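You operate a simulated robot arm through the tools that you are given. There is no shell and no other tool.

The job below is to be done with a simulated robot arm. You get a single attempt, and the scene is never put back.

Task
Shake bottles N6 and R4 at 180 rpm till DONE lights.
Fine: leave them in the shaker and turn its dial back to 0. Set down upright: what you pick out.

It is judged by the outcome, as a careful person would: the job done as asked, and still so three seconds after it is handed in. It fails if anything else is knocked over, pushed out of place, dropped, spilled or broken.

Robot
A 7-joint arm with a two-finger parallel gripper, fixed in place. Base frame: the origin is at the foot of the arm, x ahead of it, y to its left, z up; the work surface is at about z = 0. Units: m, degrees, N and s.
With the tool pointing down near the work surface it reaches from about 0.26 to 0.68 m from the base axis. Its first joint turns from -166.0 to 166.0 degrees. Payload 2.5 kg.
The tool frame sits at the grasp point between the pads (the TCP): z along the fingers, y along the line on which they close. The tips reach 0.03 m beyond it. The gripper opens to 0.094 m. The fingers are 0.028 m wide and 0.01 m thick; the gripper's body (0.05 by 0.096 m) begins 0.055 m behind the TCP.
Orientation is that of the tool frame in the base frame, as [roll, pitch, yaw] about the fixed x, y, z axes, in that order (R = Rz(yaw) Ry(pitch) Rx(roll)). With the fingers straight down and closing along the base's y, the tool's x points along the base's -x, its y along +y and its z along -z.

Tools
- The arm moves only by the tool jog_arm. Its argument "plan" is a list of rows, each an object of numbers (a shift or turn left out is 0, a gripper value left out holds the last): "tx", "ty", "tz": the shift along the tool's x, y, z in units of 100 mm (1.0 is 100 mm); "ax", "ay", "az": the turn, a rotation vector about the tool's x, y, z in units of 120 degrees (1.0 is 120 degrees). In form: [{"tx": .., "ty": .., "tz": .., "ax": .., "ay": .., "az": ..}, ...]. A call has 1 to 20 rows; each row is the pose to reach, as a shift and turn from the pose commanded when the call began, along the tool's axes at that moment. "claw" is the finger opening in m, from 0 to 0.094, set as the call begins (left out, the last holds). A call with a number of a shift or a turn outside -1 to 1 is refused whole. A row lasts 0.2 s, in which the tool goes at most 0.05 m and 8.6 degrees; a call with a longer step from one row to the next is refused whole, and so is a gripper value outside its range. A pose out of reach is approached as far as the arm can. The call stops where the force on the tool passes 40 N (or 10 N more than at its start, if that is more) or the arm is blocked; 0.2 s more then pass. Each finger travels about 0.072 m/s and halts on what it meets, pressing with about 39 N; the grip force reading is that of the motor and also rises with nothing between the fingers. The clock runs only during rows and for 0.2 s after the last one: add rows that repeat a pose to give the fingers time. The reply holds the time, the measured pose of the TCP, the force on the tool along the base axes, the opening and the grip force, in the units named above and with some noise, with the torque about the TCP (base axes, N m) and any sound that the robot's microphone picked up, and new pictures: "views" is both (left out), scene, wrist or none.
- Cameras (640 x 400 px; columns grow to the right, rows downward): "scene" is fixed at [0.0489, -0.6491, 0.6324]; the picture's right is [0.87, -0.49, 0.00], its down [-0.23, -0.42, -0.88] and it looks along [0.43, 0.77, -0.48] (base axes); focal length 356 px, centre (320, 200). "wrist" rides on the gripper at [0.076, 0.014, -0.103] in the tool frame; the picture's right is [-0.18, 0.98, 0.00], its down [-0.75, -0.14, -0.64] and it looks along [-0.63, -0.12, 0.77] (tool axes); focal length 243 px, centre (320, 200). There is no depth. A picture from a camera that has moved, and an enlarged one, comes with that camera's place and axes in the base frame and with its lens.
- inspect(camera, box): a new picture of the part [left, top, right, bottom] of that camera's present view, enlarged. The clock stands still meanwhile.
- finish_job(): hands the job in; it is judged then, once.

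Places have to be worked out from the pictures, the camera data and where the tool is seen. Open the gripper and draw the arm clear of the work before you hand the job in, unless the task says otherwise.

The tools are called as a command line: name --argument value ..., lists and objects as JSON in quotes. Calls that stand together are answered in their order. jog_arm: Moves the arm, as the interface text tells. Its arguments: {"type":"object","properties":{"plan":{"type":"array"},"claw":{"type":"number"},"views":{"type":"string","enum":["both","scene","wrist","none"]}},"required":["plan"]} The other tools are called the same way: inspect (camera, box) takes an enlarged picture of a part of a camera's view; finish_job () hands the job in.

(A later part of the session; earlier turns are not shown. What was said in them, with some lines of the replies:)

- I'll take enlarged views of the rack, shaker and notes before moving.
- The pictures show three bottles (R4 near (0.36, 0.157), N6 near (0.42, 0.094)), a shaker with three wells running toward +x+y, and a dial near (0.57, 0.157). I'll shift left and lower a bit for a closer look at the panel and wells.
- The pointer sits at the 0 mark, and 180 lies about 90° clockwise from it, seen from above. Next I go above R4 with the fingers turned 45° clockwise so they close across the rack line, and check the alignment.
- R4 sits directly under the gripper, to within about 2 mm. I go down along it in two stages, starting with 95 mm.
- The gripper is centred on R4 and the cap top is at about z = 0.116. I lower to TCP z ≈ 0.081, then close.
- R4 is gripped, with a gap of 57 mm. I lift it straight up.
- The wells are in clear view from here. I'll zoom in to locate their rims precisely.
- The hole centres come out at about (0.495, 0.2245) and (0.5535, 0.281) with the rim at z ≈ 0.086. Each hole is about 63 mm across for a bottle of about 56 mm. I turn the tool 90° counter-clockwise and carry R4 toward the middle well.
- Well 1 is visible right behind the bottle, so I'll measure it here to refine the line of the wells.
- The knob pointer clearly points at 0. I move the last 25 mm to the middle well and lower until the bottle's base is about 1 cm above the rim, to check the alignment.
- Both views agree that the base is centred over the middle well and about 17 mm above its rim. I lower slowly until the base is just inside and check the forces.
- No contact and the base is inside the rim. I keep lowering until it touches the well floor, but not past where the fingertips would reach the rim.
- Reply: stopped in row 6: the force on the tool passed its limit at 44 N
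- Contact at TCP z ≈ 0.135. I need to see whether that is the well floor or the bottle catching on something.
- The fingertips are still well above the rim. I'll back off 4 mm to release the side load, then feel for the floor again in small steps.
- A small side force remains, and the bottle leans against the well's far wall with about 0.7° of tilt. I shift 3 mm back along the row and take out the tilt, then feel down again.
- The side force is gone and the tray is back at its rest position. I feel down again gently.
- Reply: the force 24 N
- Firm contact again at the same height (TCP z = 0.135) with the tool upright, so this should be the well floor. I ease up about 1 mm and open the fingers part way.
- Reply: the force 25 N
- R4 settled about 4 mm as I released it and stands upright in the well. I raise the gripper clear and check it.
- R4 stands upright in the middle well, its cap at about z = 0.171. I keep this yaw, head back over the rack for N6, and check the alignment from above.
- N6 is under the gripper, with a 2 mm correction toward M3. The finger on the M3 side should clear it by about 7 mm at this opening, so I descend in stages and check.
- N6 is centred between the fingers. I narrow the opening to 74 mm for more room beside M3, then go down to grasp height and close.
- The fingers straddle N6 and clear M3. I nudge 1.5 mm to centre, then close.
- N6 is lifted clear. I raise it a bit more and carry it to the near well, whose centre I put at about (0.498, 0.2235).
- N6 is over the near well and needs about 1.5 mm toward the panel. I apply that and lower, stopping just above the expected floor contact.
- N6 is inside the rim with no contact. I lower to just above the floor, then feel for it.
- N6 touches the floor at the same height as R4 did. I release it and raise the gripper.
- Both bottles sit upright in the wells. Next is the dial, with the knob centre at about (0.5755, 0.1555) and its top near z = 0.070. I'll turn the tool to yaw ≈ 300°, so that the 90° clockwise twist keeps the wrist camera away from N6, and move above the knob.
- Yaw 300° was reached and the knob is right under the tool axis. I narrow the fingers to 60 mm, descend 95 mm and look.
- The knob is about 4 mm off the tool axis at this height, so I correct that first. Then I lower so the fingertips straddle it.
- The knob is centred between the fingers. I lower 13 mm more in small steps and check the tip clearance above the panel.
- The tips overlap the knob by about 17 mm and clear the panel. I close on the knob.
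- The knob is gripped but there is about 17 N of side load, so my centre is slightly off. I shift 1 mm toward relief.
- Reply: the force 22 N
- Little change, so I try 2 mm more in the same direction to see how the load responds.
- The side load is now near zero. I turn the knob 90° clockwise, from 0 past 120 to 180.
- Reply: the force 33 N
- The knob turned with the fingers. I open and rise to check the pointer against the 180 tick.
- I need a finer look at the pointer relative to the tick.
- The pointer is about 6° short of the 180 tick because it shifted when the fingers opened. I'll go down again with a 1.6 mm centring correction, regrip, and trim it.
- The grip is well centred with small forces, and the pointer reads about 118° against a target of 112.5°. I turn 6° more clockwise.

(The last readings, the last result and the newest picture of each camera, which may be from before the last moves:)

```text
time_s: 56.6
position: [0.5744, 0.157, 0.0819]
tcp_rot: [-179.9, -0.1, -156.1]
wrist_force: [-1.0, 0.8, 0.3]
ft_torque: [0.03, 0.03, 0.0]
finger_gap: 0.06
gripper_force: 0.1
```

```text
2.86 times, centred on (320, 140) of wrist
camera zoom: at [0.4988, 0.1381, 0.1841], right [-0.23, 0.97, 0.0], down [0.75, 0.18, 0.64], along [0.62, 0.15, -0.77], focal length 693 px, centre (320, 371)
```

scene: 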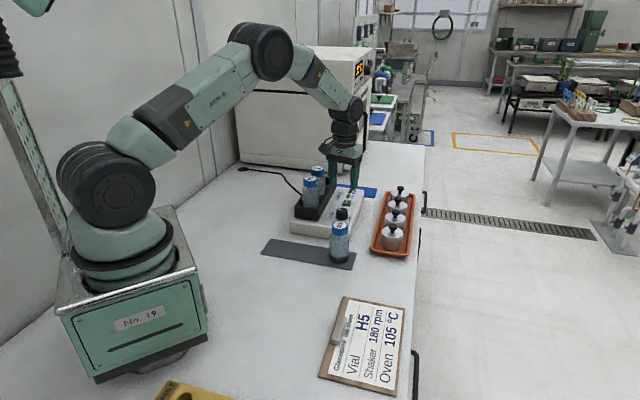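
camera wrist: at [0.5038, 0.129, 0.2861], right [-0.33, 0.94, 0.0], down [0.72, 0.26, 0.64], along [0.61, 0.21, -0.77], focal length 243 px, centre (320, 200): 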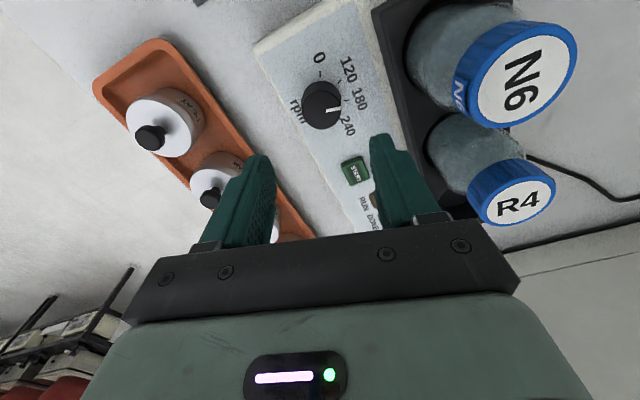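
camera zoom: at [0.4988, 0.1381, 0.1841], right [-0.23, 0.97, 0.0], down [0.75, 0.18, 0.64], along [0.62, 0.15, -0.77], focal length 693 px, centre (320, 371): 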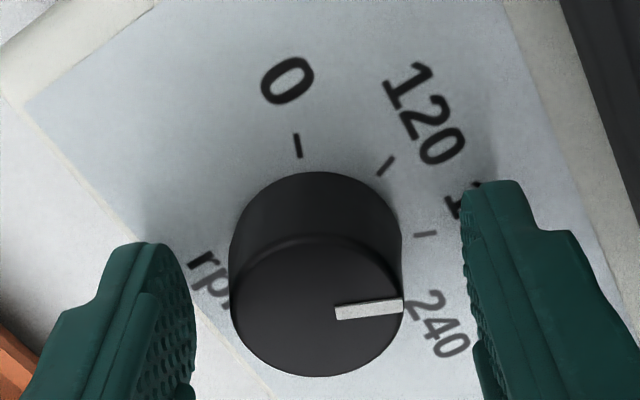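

The pointer is now parallel to the 180 tick, within about 2°, and stayed put on release. I rise, turn to yaw 225°, close the fingers and move over START.

jog_arm --plan '[{"tz": -0.1}, {"tz": -0.3}, {"tz": -0.55}, {"tz": -0.8}, {"tz": -1.0}, {"tz": -1.0}]' --views "none"

inspect --camera "wrist" --box '[290, 60, 370, 130]'

jog_arm --plan '[{"az": -0.05}, {"tx": -0.15, "ty": 0.06, "az": -0.1}, {"tx": -0.35, "ty": 0.15, "az": -0.15}, {"tx": -0.6, "ty": 0.26, "az": -0.175}, {"tx": -0.818, "ty": 0.354, "az": -0.175}, {"tx": -0.818, "ty": 0.354, "az": -0.175}]' --claw 0.0

inspect --camera "wrist" --box '[240, 40, 400, 180]'

```text
time_s: 58.0
position: [0.5734, 0.1531, 0.1845]
tcp_rot: [-180.0, -0.1, -156.0]
wrist_force: [0.6, 0.1, 0.4]
ft_torque: [-0.01, 0.02, -0.01]
finger_gap: 0.06
gripper_force: 0.0
```

```text
5.71 times, centred on (330, 95) of wrist
camera zoom: at [0.4975, 0.136, 0.2859], right [-0.23, 0.97, 0.0], down [0.75, 0.18, 0.64], along [0.62, 0.15, -0.77], focal length 1386 px, centre (263, 800)
```

zoom: 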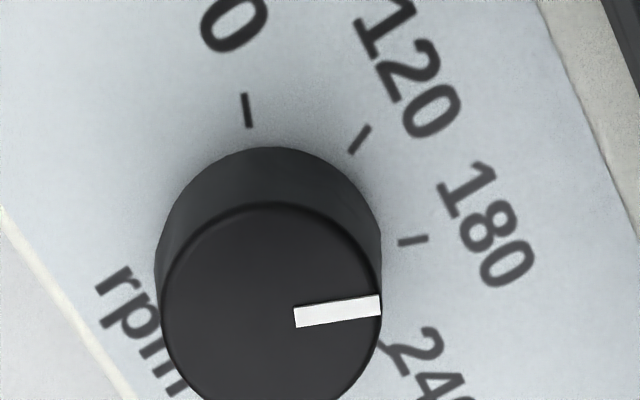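

```text
time_s: 59.4
position: [0.6356, 0.22, 0.1815]
tcp_rot: [-179.8, -0.1, -134.9]
wrist_force: [0.2, 0.0, -0.6]
ft_torque: [-0.01, 0.01, 0.01]
finger_gap: 0.0001
gripper_force: 33.1
camera wrist: at [0.5715, 0.1766, 0.2846], right [-0.56, 0.83, 0.0], down [0.63, 0.43, 0.64], along [0.53, 0.36, -0.77], focal length 243 px, centre (320, 200)
```

scene: 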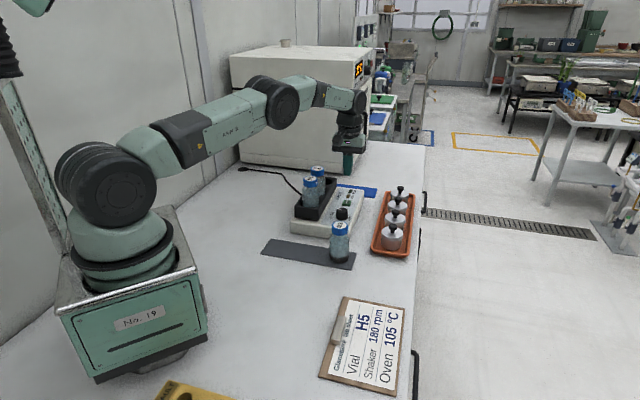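
wrist: 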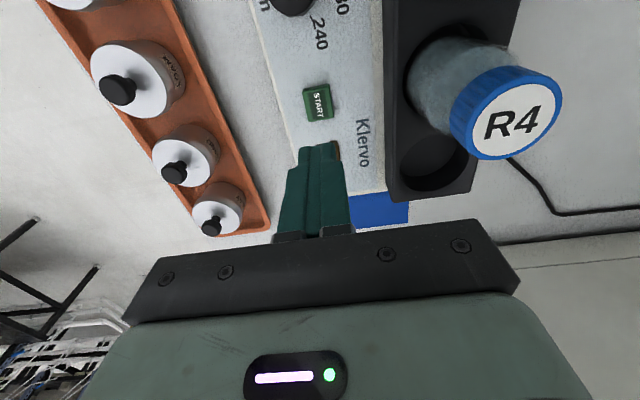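

```text
2.86 times, centred on (320, 110) of wrist
camera zoom: at [0.5715, 0.1766, 0.2846], right [-0.56, 0.83, 0.0], down [0.63, 0.43, 0.64], along [0.53, 0.36, -0.77], focal length 693 px, centre (320, 457)
```

zoom: 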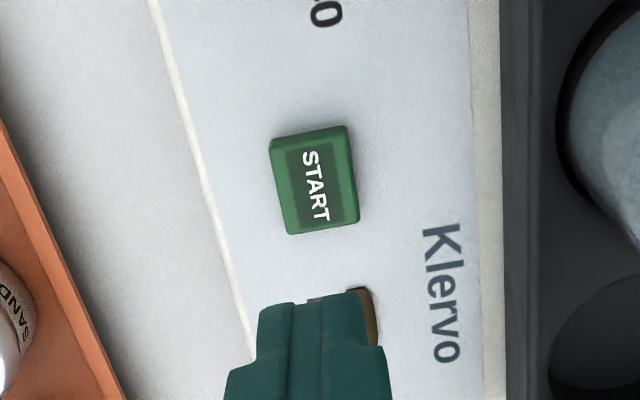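

The tool axis lines up with START, and the pointer check still agrees with 180. I descend 88 mm and then press in small steps.

jog_arm --plan '[{"tz": 0.25}, {"tz": 0.5}, {"tz": 0.7}, {"tz": 0.82}, {"tz": 0.88}, {"tz": 0.88}]'

inspect --camera "wrist" --box '[240, 90, 400, 230]'

inspect --camera "scene" --box '[310, 150, 390, 220]'

```text
time_s: 60.8
position: [0.6343, 0.2211, 0.0926]
tcp_rot: [-179.9, 0.0, -135.0]
wrist_force: [0.1, 0.5, -0.2]
ft_torque: [0.01, 0.01, 0.01]
finger_gap: 0.0
gripper_force: 33.1
camera wrist: at [0.571, 0.1779, 0.195], right [-0.56, 0.83, 0.0], down [0.63, 0.43, 0.64], along [0.53, 0.36, -0.77], focal length 243 px, centre (320, 200)
```

scene: 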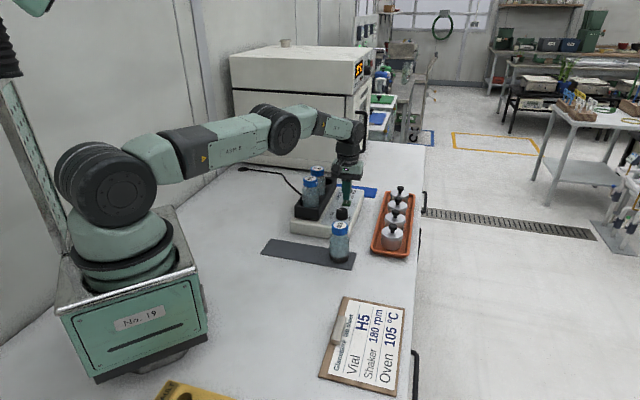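
wrist: 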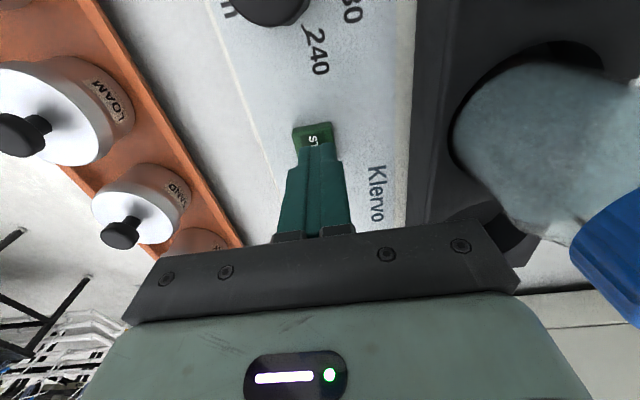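

```text
2.86 times, centred on (320, 160) of wrist
camera zoom: at [0.571, 0.1779, 0.195], right [-0.56, 0.83, 0.0], down [0.63, 0.43, 0.64], along [0.53, 0.36, -0.77], focal length 693 px, centre (320, 314)
```

zoom: 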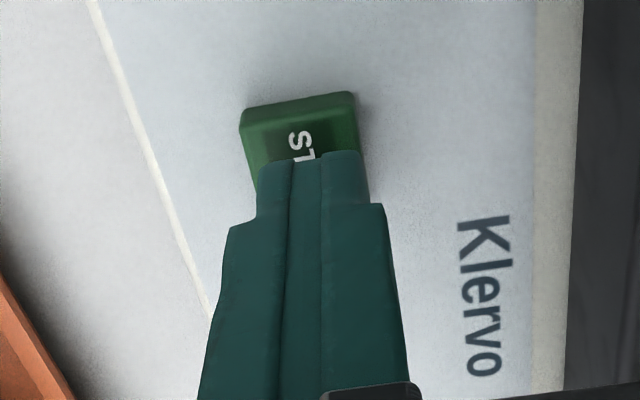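

```text
5.71 times, centred on (350, 185) of scene
camera zoom: at [0.0489, -0.6491, 0.6324], right [0.87, -0.49, 0.0], down [-0.23, -0.42, -0.88], along [0.43, 0.77, -0.48], focal length 2033 px, centre (149, 286)
```

zoom: 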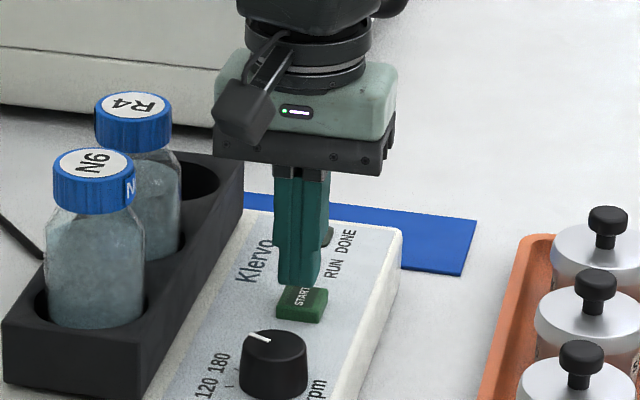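

The tips are about 1 cm above the button and slightly past its centre. I shift 3 mm and press down slowly.

jog_arm --plan '[{"tx": 0.03, "ty": -0.02}, {"tx": 0.03, "ty": -0.02, "tz": 0.03}, {"tx": 0.03, "ty": -0.02, "tz": 0.06}, {"tx": 0.03, "ty": -0.02, "tz": 0.08}, {"tx": 0.03, "ty": -0.02, "tz": 0.1}, {"tx": 0.03, "ty": -0.02, "tz": 0.115}]' --views "none"

inspect --camera "scene" --box '[310, 150, 390, 220]'

```text
time_s: 62.2
position: [0.6348, 0.2176, 0.0817]
tcp_rot: [-179.9, -0.1, -135.0]
wrist_force: [0.8, -1.6, 1.0]
ft_torque: [0.0, 0.0, -0.02]
finger_gap: 0.0
gripper_force: 33.4
```

```text
5.71 times, centred on (350, 185) of scene
camera zoom: at [0.0489, -0.6491, 0.6324], right [0.87, -0.49, 0.0], down [-0.23, -0.42, -0.88], along [0.43, 0.77, -0.48], focal length 2033 px, centre (149, 286)
```

zoom: 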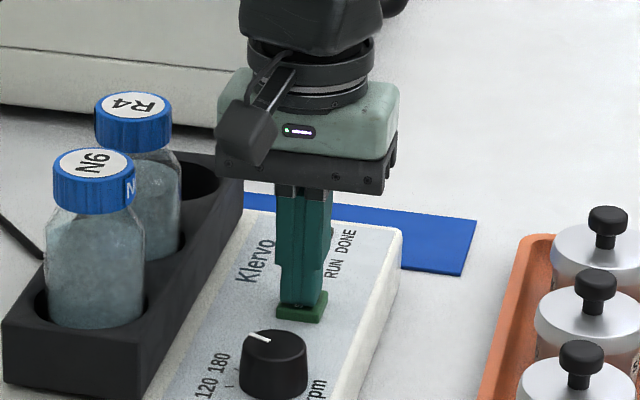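

The tips are about at the button surface with only 1 N of force. I press further in 1 mm steps.

jog_arm --plan '[{"tz": 0.01}, {"tz": 0.02}, {"tz": 0.03}, {"tz": 0.03}]' --views "none"

inspect --camera "scene" --box '[310, 150, 390, 220]'

```text
time_s: 63.2
position: [0.6331, 0.2167, 0.0787]
tcp_rot: [-179.9, 0.0, -135.0]
wrist_force: [0.7, 1.9, 2.6]
ft_torque: [0.06, -0.05, 0.02]
finger_gap: 0.0003
gripper_force: 32.5
heard: click
```

```text
5.71 times, centred on (350, 185) of scene
camera zoom: at [0.0489, -0.6491, 0.6324], right [0.87, -0.49, 0.0], down [-0.23, -0.42, -0.88], along [0.43, 0.77, -0.48], focal length 2033 px, centre (149, 286)
```

zoom: 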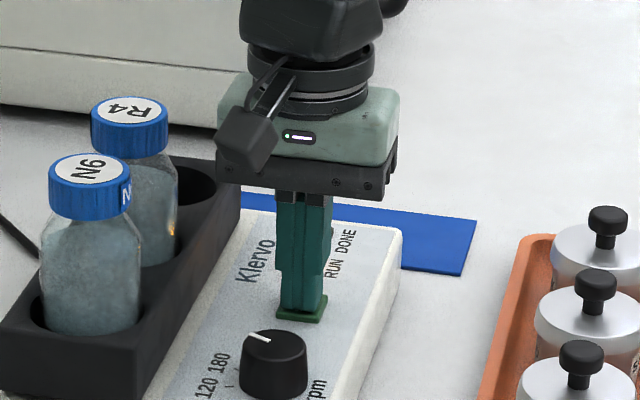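

There was a click, the tray is moving, and an orange RUN glow reflects off the bottle. I back off straight up and watch the lamps.

jog_arm --plan '[{"tz": -0.1}, {"tz": -0.3}, {"tz": -0.55}, {"tz": -0.8}, {"tz": -1.0}, {"tz": -1.0}]'

inspect --camera "scene" --box '[300, 150, 390, 230]'

```text
time_s: 64.6
position: [0.6329, 0.219, 0.1788]
tcp_rot: [-179.9, 0.0, -134.9]
wrist_force: [0.1, -0.6, -0.6]
ft_torque: [-0.02, 0.03, 0.0]
finger_gap: 0.0003
gripper_force: 33.2
camera wrist: at [0.5694, 0.1749, 0.2823], right [-0.56, 0.83, 0.0], down [0.63, 0.43, 0.64], along [0.53, 0.36, -0.77], focal length 243 px, centre (320, 200)
```

scene: 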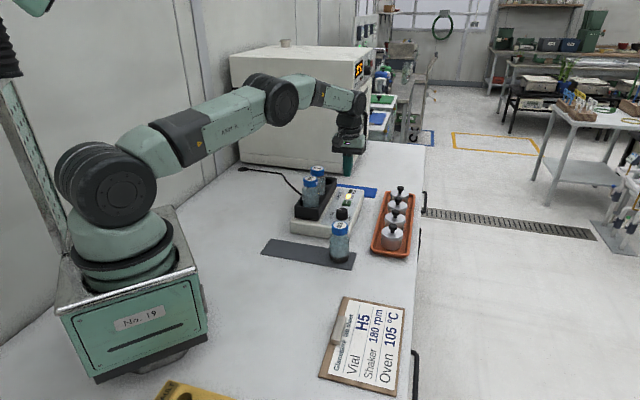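
wrist: 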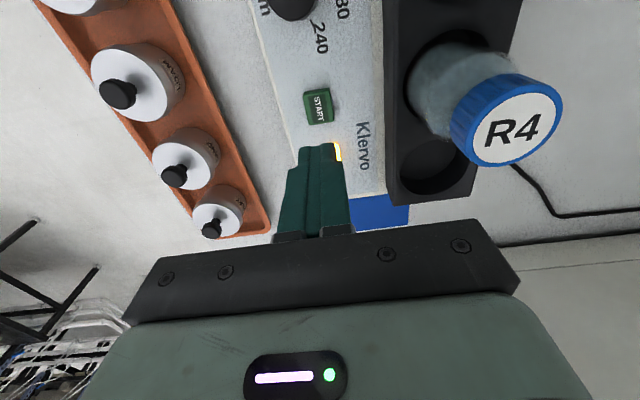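

```text
5.00 times, centred on (345, 190) of scene
camera zoom: at [0.0489, -0.6491, 0.6324], right [0.87, -0.49, 0.0], down [-0.23, -0.42, -0.88], along [0.43, 0.77, -0.48], focal length 1779 px, centre (195, 250)
```

zoom: 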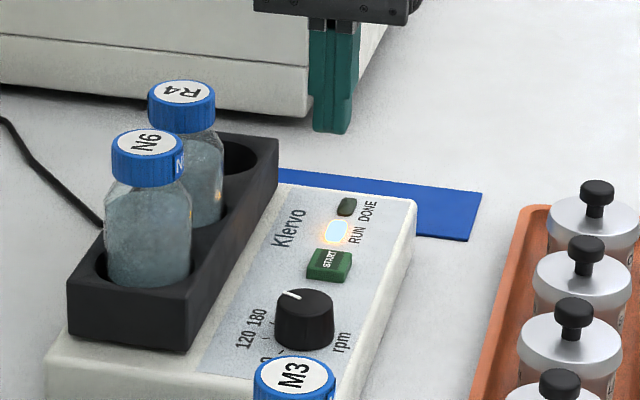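

RUN is lit and the tray is shaking. I hold still and wait for DONE.

jog_arm --plan '[{"tz": 0}, {"tz": 0}, {"tz": 0}, {"tz": 0}, {"tz": 0}, {"tz": 0}, {"tz": 0}, {"tz": 0}, {"tz": 0}, {"tz": 0}, {"tz": 0}, {"tz": 0}, {"tz": 0}, {"tz": 0}, {"tz": 0}, {"tz": 0}, {"tz": 0}, {"tz": 0}, {"tz": 0}, {"tz": 0}]' --views "none"

inspect --camera "scene" --box '[300, 150, 390, 230]'

```text
time_s: 68.8
position: [0.6337, 0.2191, 0.1792]
tcp_rot: [-179.9, 0.0, -135.0]
wrist_force: [0.0, -0.7, 0.3]
ft_torque: [0.01, 0.02, 0.06]
finger_gap: 0.0
gripper_force: 32.7
```

```text
5.00 times, centred on (345, 190) of scene
camera zoom: at [0.0489, -0.6491, 0.6324], right [0.87, -0.49, 0.0], down [-0.23, -0.42, -0.88], along [0.43, 0.77, -0.48], focal length 1779 px, centre (195, 250)
```

zoom: 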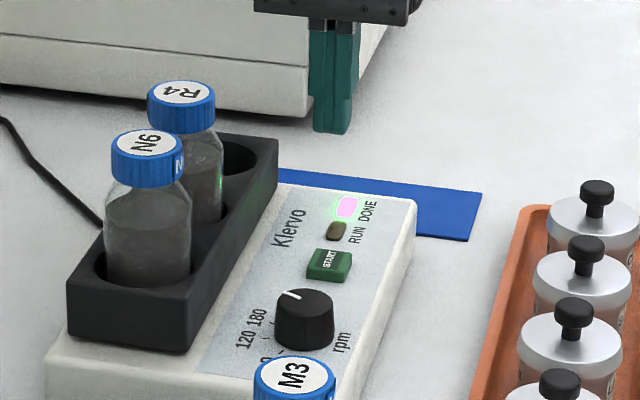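

DONE is lit, RUN is out, and the contents look mixed. Now I return to the dial with the fingers open to turn it back to 0.

jog_arm --plan '[{"tx": 0.15, "az": 0.04}, {"tx": 0.4, "ty": -0.02, "az": 0.08}, {"tx": 0.65, "ty": -0.03, "az": 0.125}, {"tx": 0.861, "ty": -0.037, "az": 0.125}, {"tx": 0.861, "ty": -0.037, "az": 0.125}, {"tx": 0.861, "ty": -0.037, "az": 0.125}]' --claw 0.06 --views "none"

inspect --camera "wrist" --box '[290, 60, 370, 130]'

```text
time_s: 70.2
position: [0.5747, 0.1552, 0.1809]
tcp_rot: [-179.9, -0.1, -150.0]
wrist_force: [-0.1, 1.0, 0.6]
ft_torque: [0.03, -0.01, 0.01]
finger_gap: 0.0598
gripper_force: 0.2
```

```text
5.71 times, centred on (330, 95) of wrist
camera zoom: at [0.5021, 0.1282, 0.2837], right [-0.33, 0.94, 0.0], down [0.72, 0.26, 0.64], along [0.61, 0.21, -0.77], focal length 1386 px, centre (263, 800)
```

zoom: 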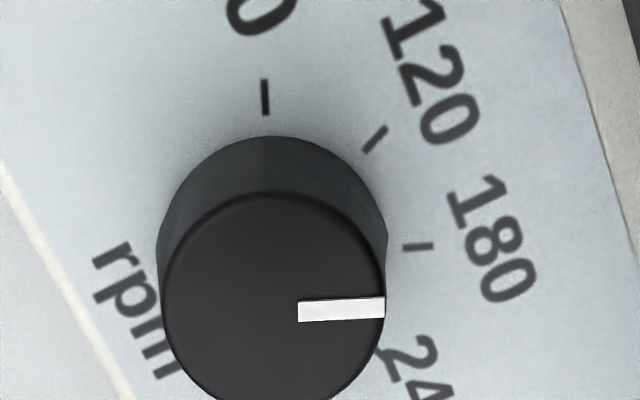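

The pointer is still exactly on 180. I descend with a small centring correction and grip the knob.

jog_arm --plan '[{"tx": -0.01, "ty": 0.017, "tz": 0.2}, {"tx": -0.01, "ty": 0.017, "tz": 0.45}, {"tx": -0.01, "ty": 0.017, "tz": 0.7}, {"tx": -0.01, "ty": 0.017, "tz": 0.88}, {"tx": -0.01, "ty": 0.017, "tz": 0.95}, {"tx": -0.01, "ty": 0.017, "tz": 0.98}, {"tx": -0.01, "ty": 0.017, "tz": 0.98}]' --views "none"

inspect --camera "wrist" --box '[240, 70, 400, 210]'

jog_arm --plan '[{"tz": 0}, {"tz": 0}, {"tz": 0}]' --claw 0.02 --views "none"

inspect --camera "wrist" --box '[240, 70, 400, 210]'

```text
time_s: 71.8
position: [0.5765, 0.1557, 0.0833]
tcp_rot: [-179.9, 0.0, -149.9]
wrist_force: [0.7, -0.9, -0.4]
ft_torque: [-0.02, -0.01, -0.01]
finger_gap: 0.0602
gripper_force: 0.0
```

```text
2.86 times, centred on (320, 140) of wrist
camera zoom: at [0.5034, 0.1306, 0.185], right [-0.33, 0.94, 0.0], down [0.72, 0.26, 0.64], along [0.61, 0.21, -0.77], focal length 693 px, centre (320, 371)
```

zoom: 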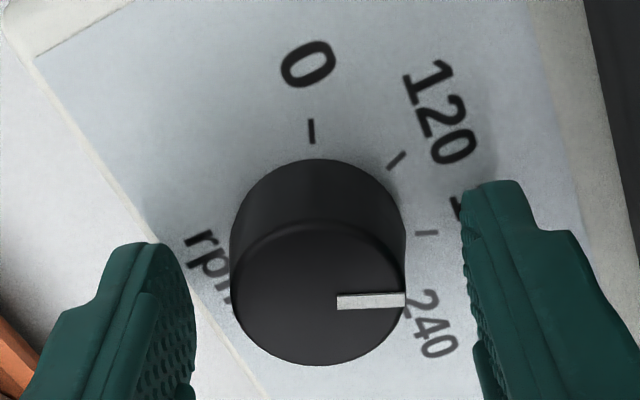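

```text
time_s: 72.6
position: [0.5764, 0.1549, 0.0831]
tcp_rot: [-179.9, -0.1, -149.9]
wrist_force: [2.1, -1.8, -3.2]
ft_torque: [-0.05, -0.05, 0.02]
finger_gap: 0.0364
gripper_force: 45.2
```

```text
2.86 times, centred on (320, 140) of wrist
camera zoom: at [0.5035, 0.1303, 0.1851], right [-0.33, 0.94, 0.0], down [0.72, 0.26, 0.64], along [0.61, 0.21, -0.77], focal length 693 px, centre (320, 371)
```

zoom: 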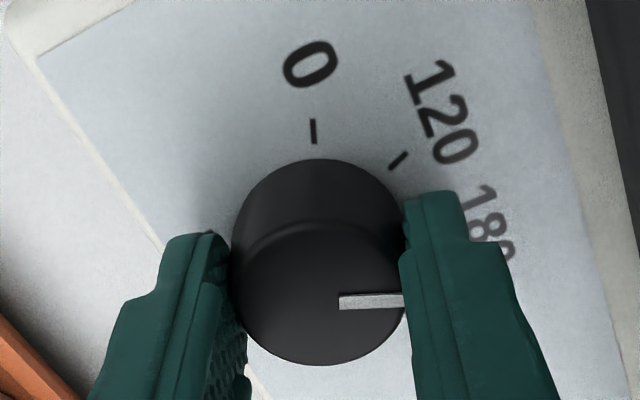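

Very well centred with almost no load. I turn the knob 90° counter-clockwise, back to 0.

jog_arm --plan '[{"az": -0.0625}, {"az": -0.125}, {"az": -0.1875}, {"az": -0.25}, {"az": -0.3125}, {"az": -0.375}, {"az": -0.4375}, {"az": -0.5}, {"az": -0.5625}, {"az": -0.625}, {"az": -0.6875}, {"az": -0.75}, {"az": -0.75}]' --views "none"

inspect --camera "wrist" --box '[240, 70, 400, 210]'

```text
time_s: 75.4
position: [0.5761, 0.1566, 0.083]
tcp_rot: [-180.0, -0.1, -59.9]
wrist_force: [4.0, -2.9, 17.4]
ft_torque: [-0.52, -0.34, 0.0]
finger_gap: 0.0363
gripper_force: 45.1
```

```text
2.86 times, centred on (320, 140) of wrist
camera zoom: at [0.6027, 0.0828, 0.1852], right [-0.94, -0.33, 0.0], down [-0.26, 0.72, 0.64], along [-0.21, 0.6, -0.77], focal length 693 px, centre (320, 371)
```

zoom: 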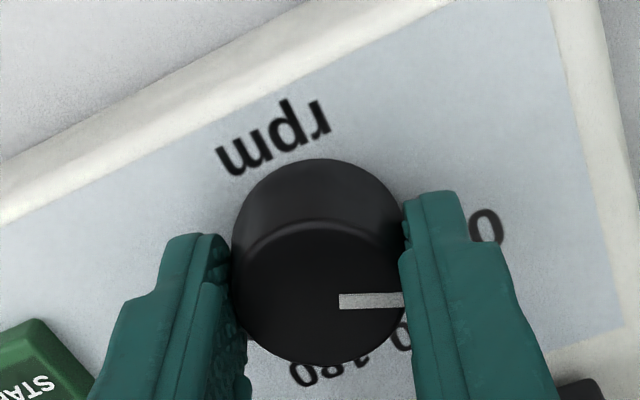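

I release the knob, rise and check the pointer.

jog_arm --plan '[{"tz": 0}, {"tz": 0}, {"tz": 0}]' --claw 0.06 --views "none"

inspect --camera "wrist" --box '[240, 70, 400, 210]'

jog_arm --plan '[{"tz": -0.1}, {"tz": -0.3}, {"tz": -0.55}, {"tz": -0.8}, {"tz": -1.0}, {"tz": -1.0}]'

inspect --camera "wrist" --box '[290, 60, 370, 130]'

inspect --camera "scene" --box '[290, 150, 390, 240]'

```text
time_s: 76.2
position: [0.5764, 0.1557, 0.0819]
tcp_rot: [179.9, -0.1, -60.0]
wrist_force: [0.1, 0.1, -0.4]
ft_torque: [0.01, -0.03, 0.04]
finger_gap: 0.0603
gripper_force: 0.1
```

```text
2.86 times, centred on (320, 140) of wrist
camera zoom: at [0.6024, 0.0823, 0.1841], right [-0.94, -0.33, 0.0], down [-0.25, 0.72, 0.64], along [-0.21, 0.6, -0.77], focal length 693 px, centre (320, 371)
```

zoom: 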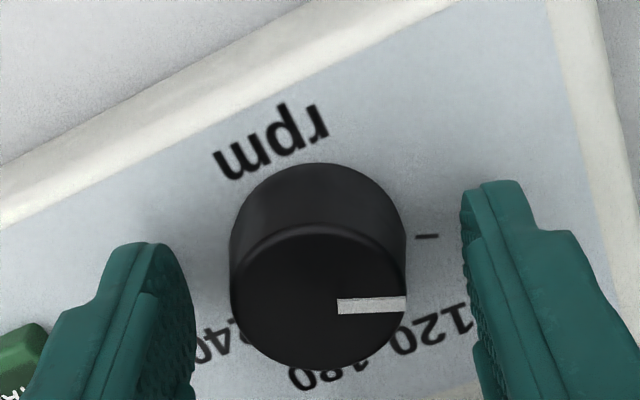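

```text
time_s: 77.6
position: [0.5751, 0.1543, 0.18]
tcp_rot: [180.0, -0.1, -60.0]
wrist_force: [-1.0, 0.0, -0.8]
ft_torque: [-0.02, 0.0, 0.0]
finger_gap: 0.0601
gripper_force: 0.0
camera wrist: at [0.602, 0.0811, 0.2824], right [-0.94, -0.33, 0.0], down [-0.25, 0.72, 0.64], along [-0.21, 0.6, -0.77], focal length 243 px, centre (320, 200)
```

scene: 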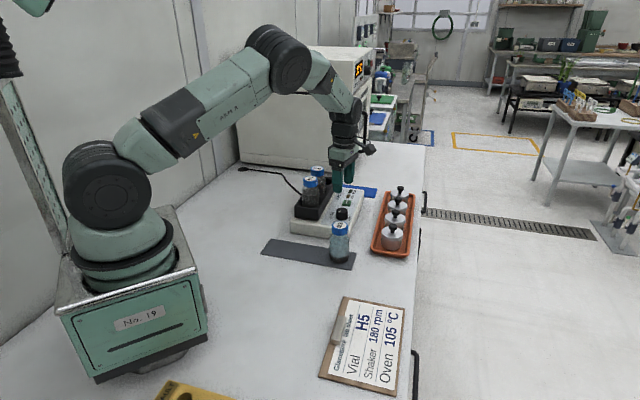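
wrist: 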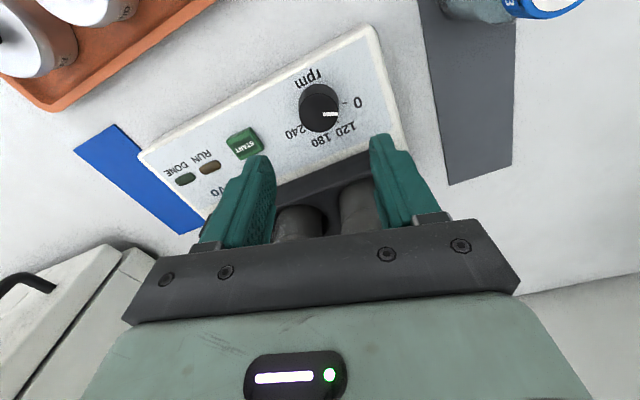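

```text
5.71 times, centred on (330, 95) of wrist
camera zoom: at [0.602, 0.0811, 0.2824], right [-0.94, -0.33, 0.0], down [-0.25, 0.72, 0.64], along [-0.21, 0.6, -0.77], focal length 1386 px, centre (263, 800)
```

zoom: 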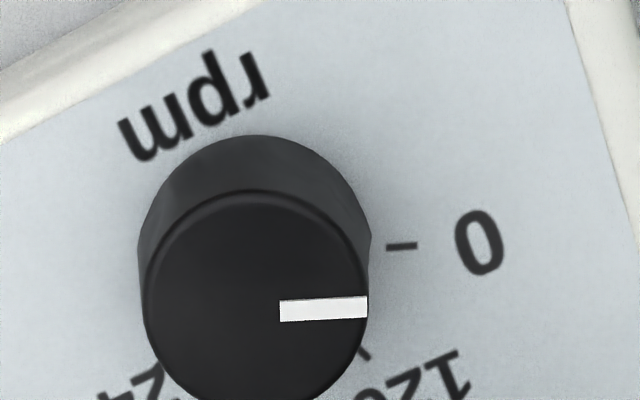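

```text
4.44 times, centred on (340, 195) of scene
camera zoom: at [0.0489, -0.6491, 0.6324], right [0.87, -0.49, 0.0], down [-0.23, -0.42, -0.88], along [0.43, 0.77, -0.48], focal length 1582 px, centre (231, 222)
```

zoom: 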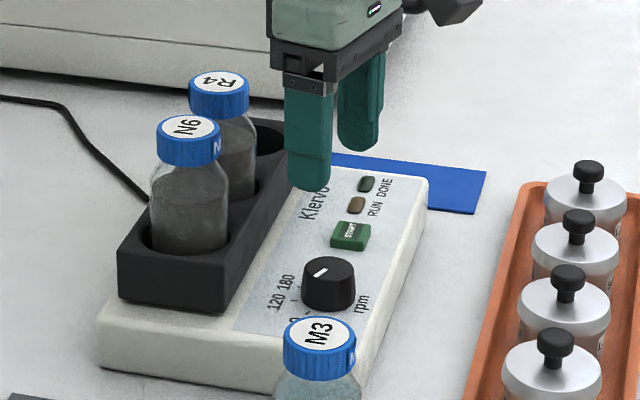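

The pointer lies on 0 and the lamps are off, with both bottles upright in the wells. I raise the arm, open the gripper fully and draw it clear before handing in.

jog_arm --plan '[{"tz": -0.2}, {"tz": -0.45}, {"tz": -0.7}, {"tz": -0.9}, {"tz": -1.0}]' --claw 0.09 --views "none"

jog_arm --plan '[{"tx": -0.1, "ty": 0.17, "tz": -0.1}, {"tx": -0.25, "ty": 0.43, "tz": -0.2}, {"tx": -0.4, "ty": 0.69, "tz": -0.3}, {"tx": -0.5, "ty": 0.87, "tz": -0.3}, {"tx": -0.5, "ty": 0.87, "tz": -0.3}]'

inspect --camera "scene" --box '[250, 150, 420, 275]'

```text
time_s: 78.8
position: [0.5759, 0.1548, 0.2815]
tcp_rot: [179.9, -0.1, -60.0]
wrist_force: [-0.6, -0.2, -0.5]
ft_torque: [0.0, 0.01, 0.0]
finger_gap: 0.0901
gripper_force: 0.2
```

```text
time_s: 80.0
position: [0.4773, 0.1533, 0.3117]
tcp_rot: [-180.0, -0.1, -60.2]
wrist_force: [-0.1, 0.5, 0.8]
ft_torque: [-0.04, 0.03, 0.0]
finger_gap: 0.0899
gripper_force: 0.0
camera wrist: at [0.5044, 0.0815, 0.4148], right [-0.94, -0.33, 0.0], down [-0.25, 0.72, 0.64], along [-0.21, 0.6, -0.77], focal length 243 px, centre (320, 200)
```

scene: 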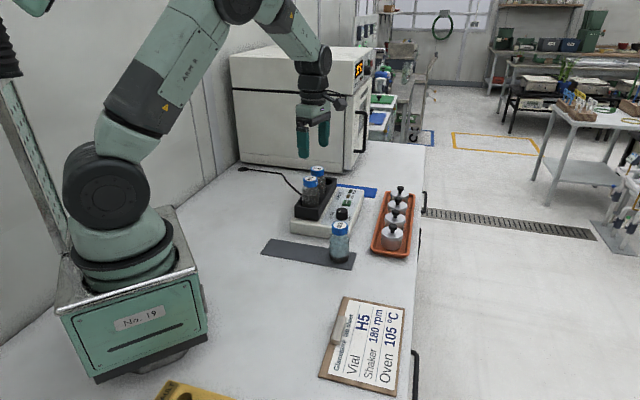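
wrist: 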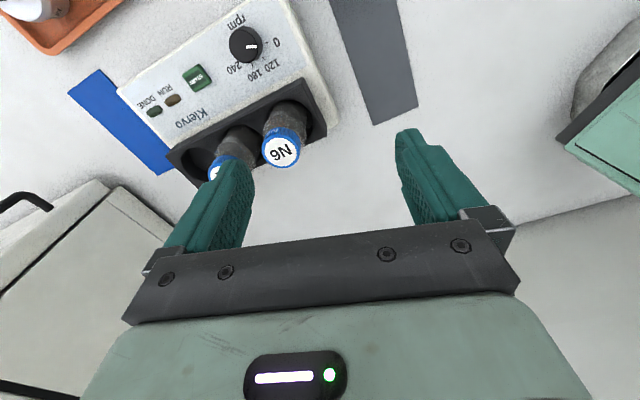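

```text
3.20 times, centred on (335, 212) of scene
camera zoom: at [0.0489, -0.6491, 0.6324], right [0.87, -0.49, 0.0], down [-0.23, -0.42, -0.88], along [0.43, 0.77, -0.48], focal length 1139 px, centre (272, 160)
```

zoom: 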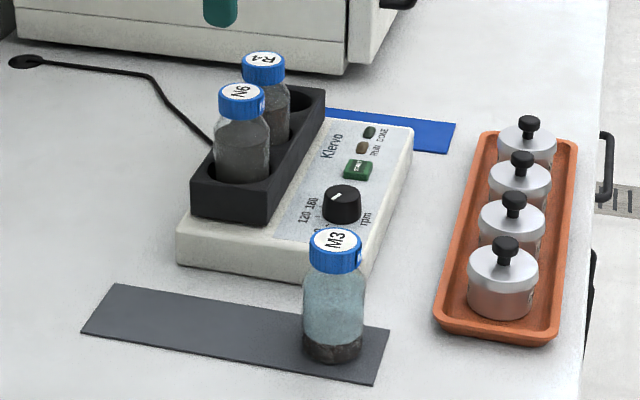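

N6 and R4 have been shaken and stand upright in the wells, and the dial is at 0. M3 and everything else are where they were, and the arm is clear with the gripper open, so I hand the job in.

finish_job

```text
The job is handed in.
```

The shaker ran bottles N6 and R4 with the dial on the 180 rpm mark until DONE lit, and I've handed the job in.

- **Bottles:** N6 is in the near well and R4 in the middle one. Both stand upright, and their contents looked mixed after the run.
- **Dial:** My first turn left it about 6° short of 180, so I corrected it before pressing START. The pointer was then within about 2° of the mark and still there after the run. It is now back on 0, and the lamps are off.
- **Contact:** As I lowered R4 into its well, the arm hit its force limit and pushed the shaker's tray a few millimetres. I backed off and the tray returned to its place. R4 then settled about 4 mm when released.
- **Everything else:** M3, the tray of jars and the clipboard are where they were. The gripper is open and the arm is clear of the work.
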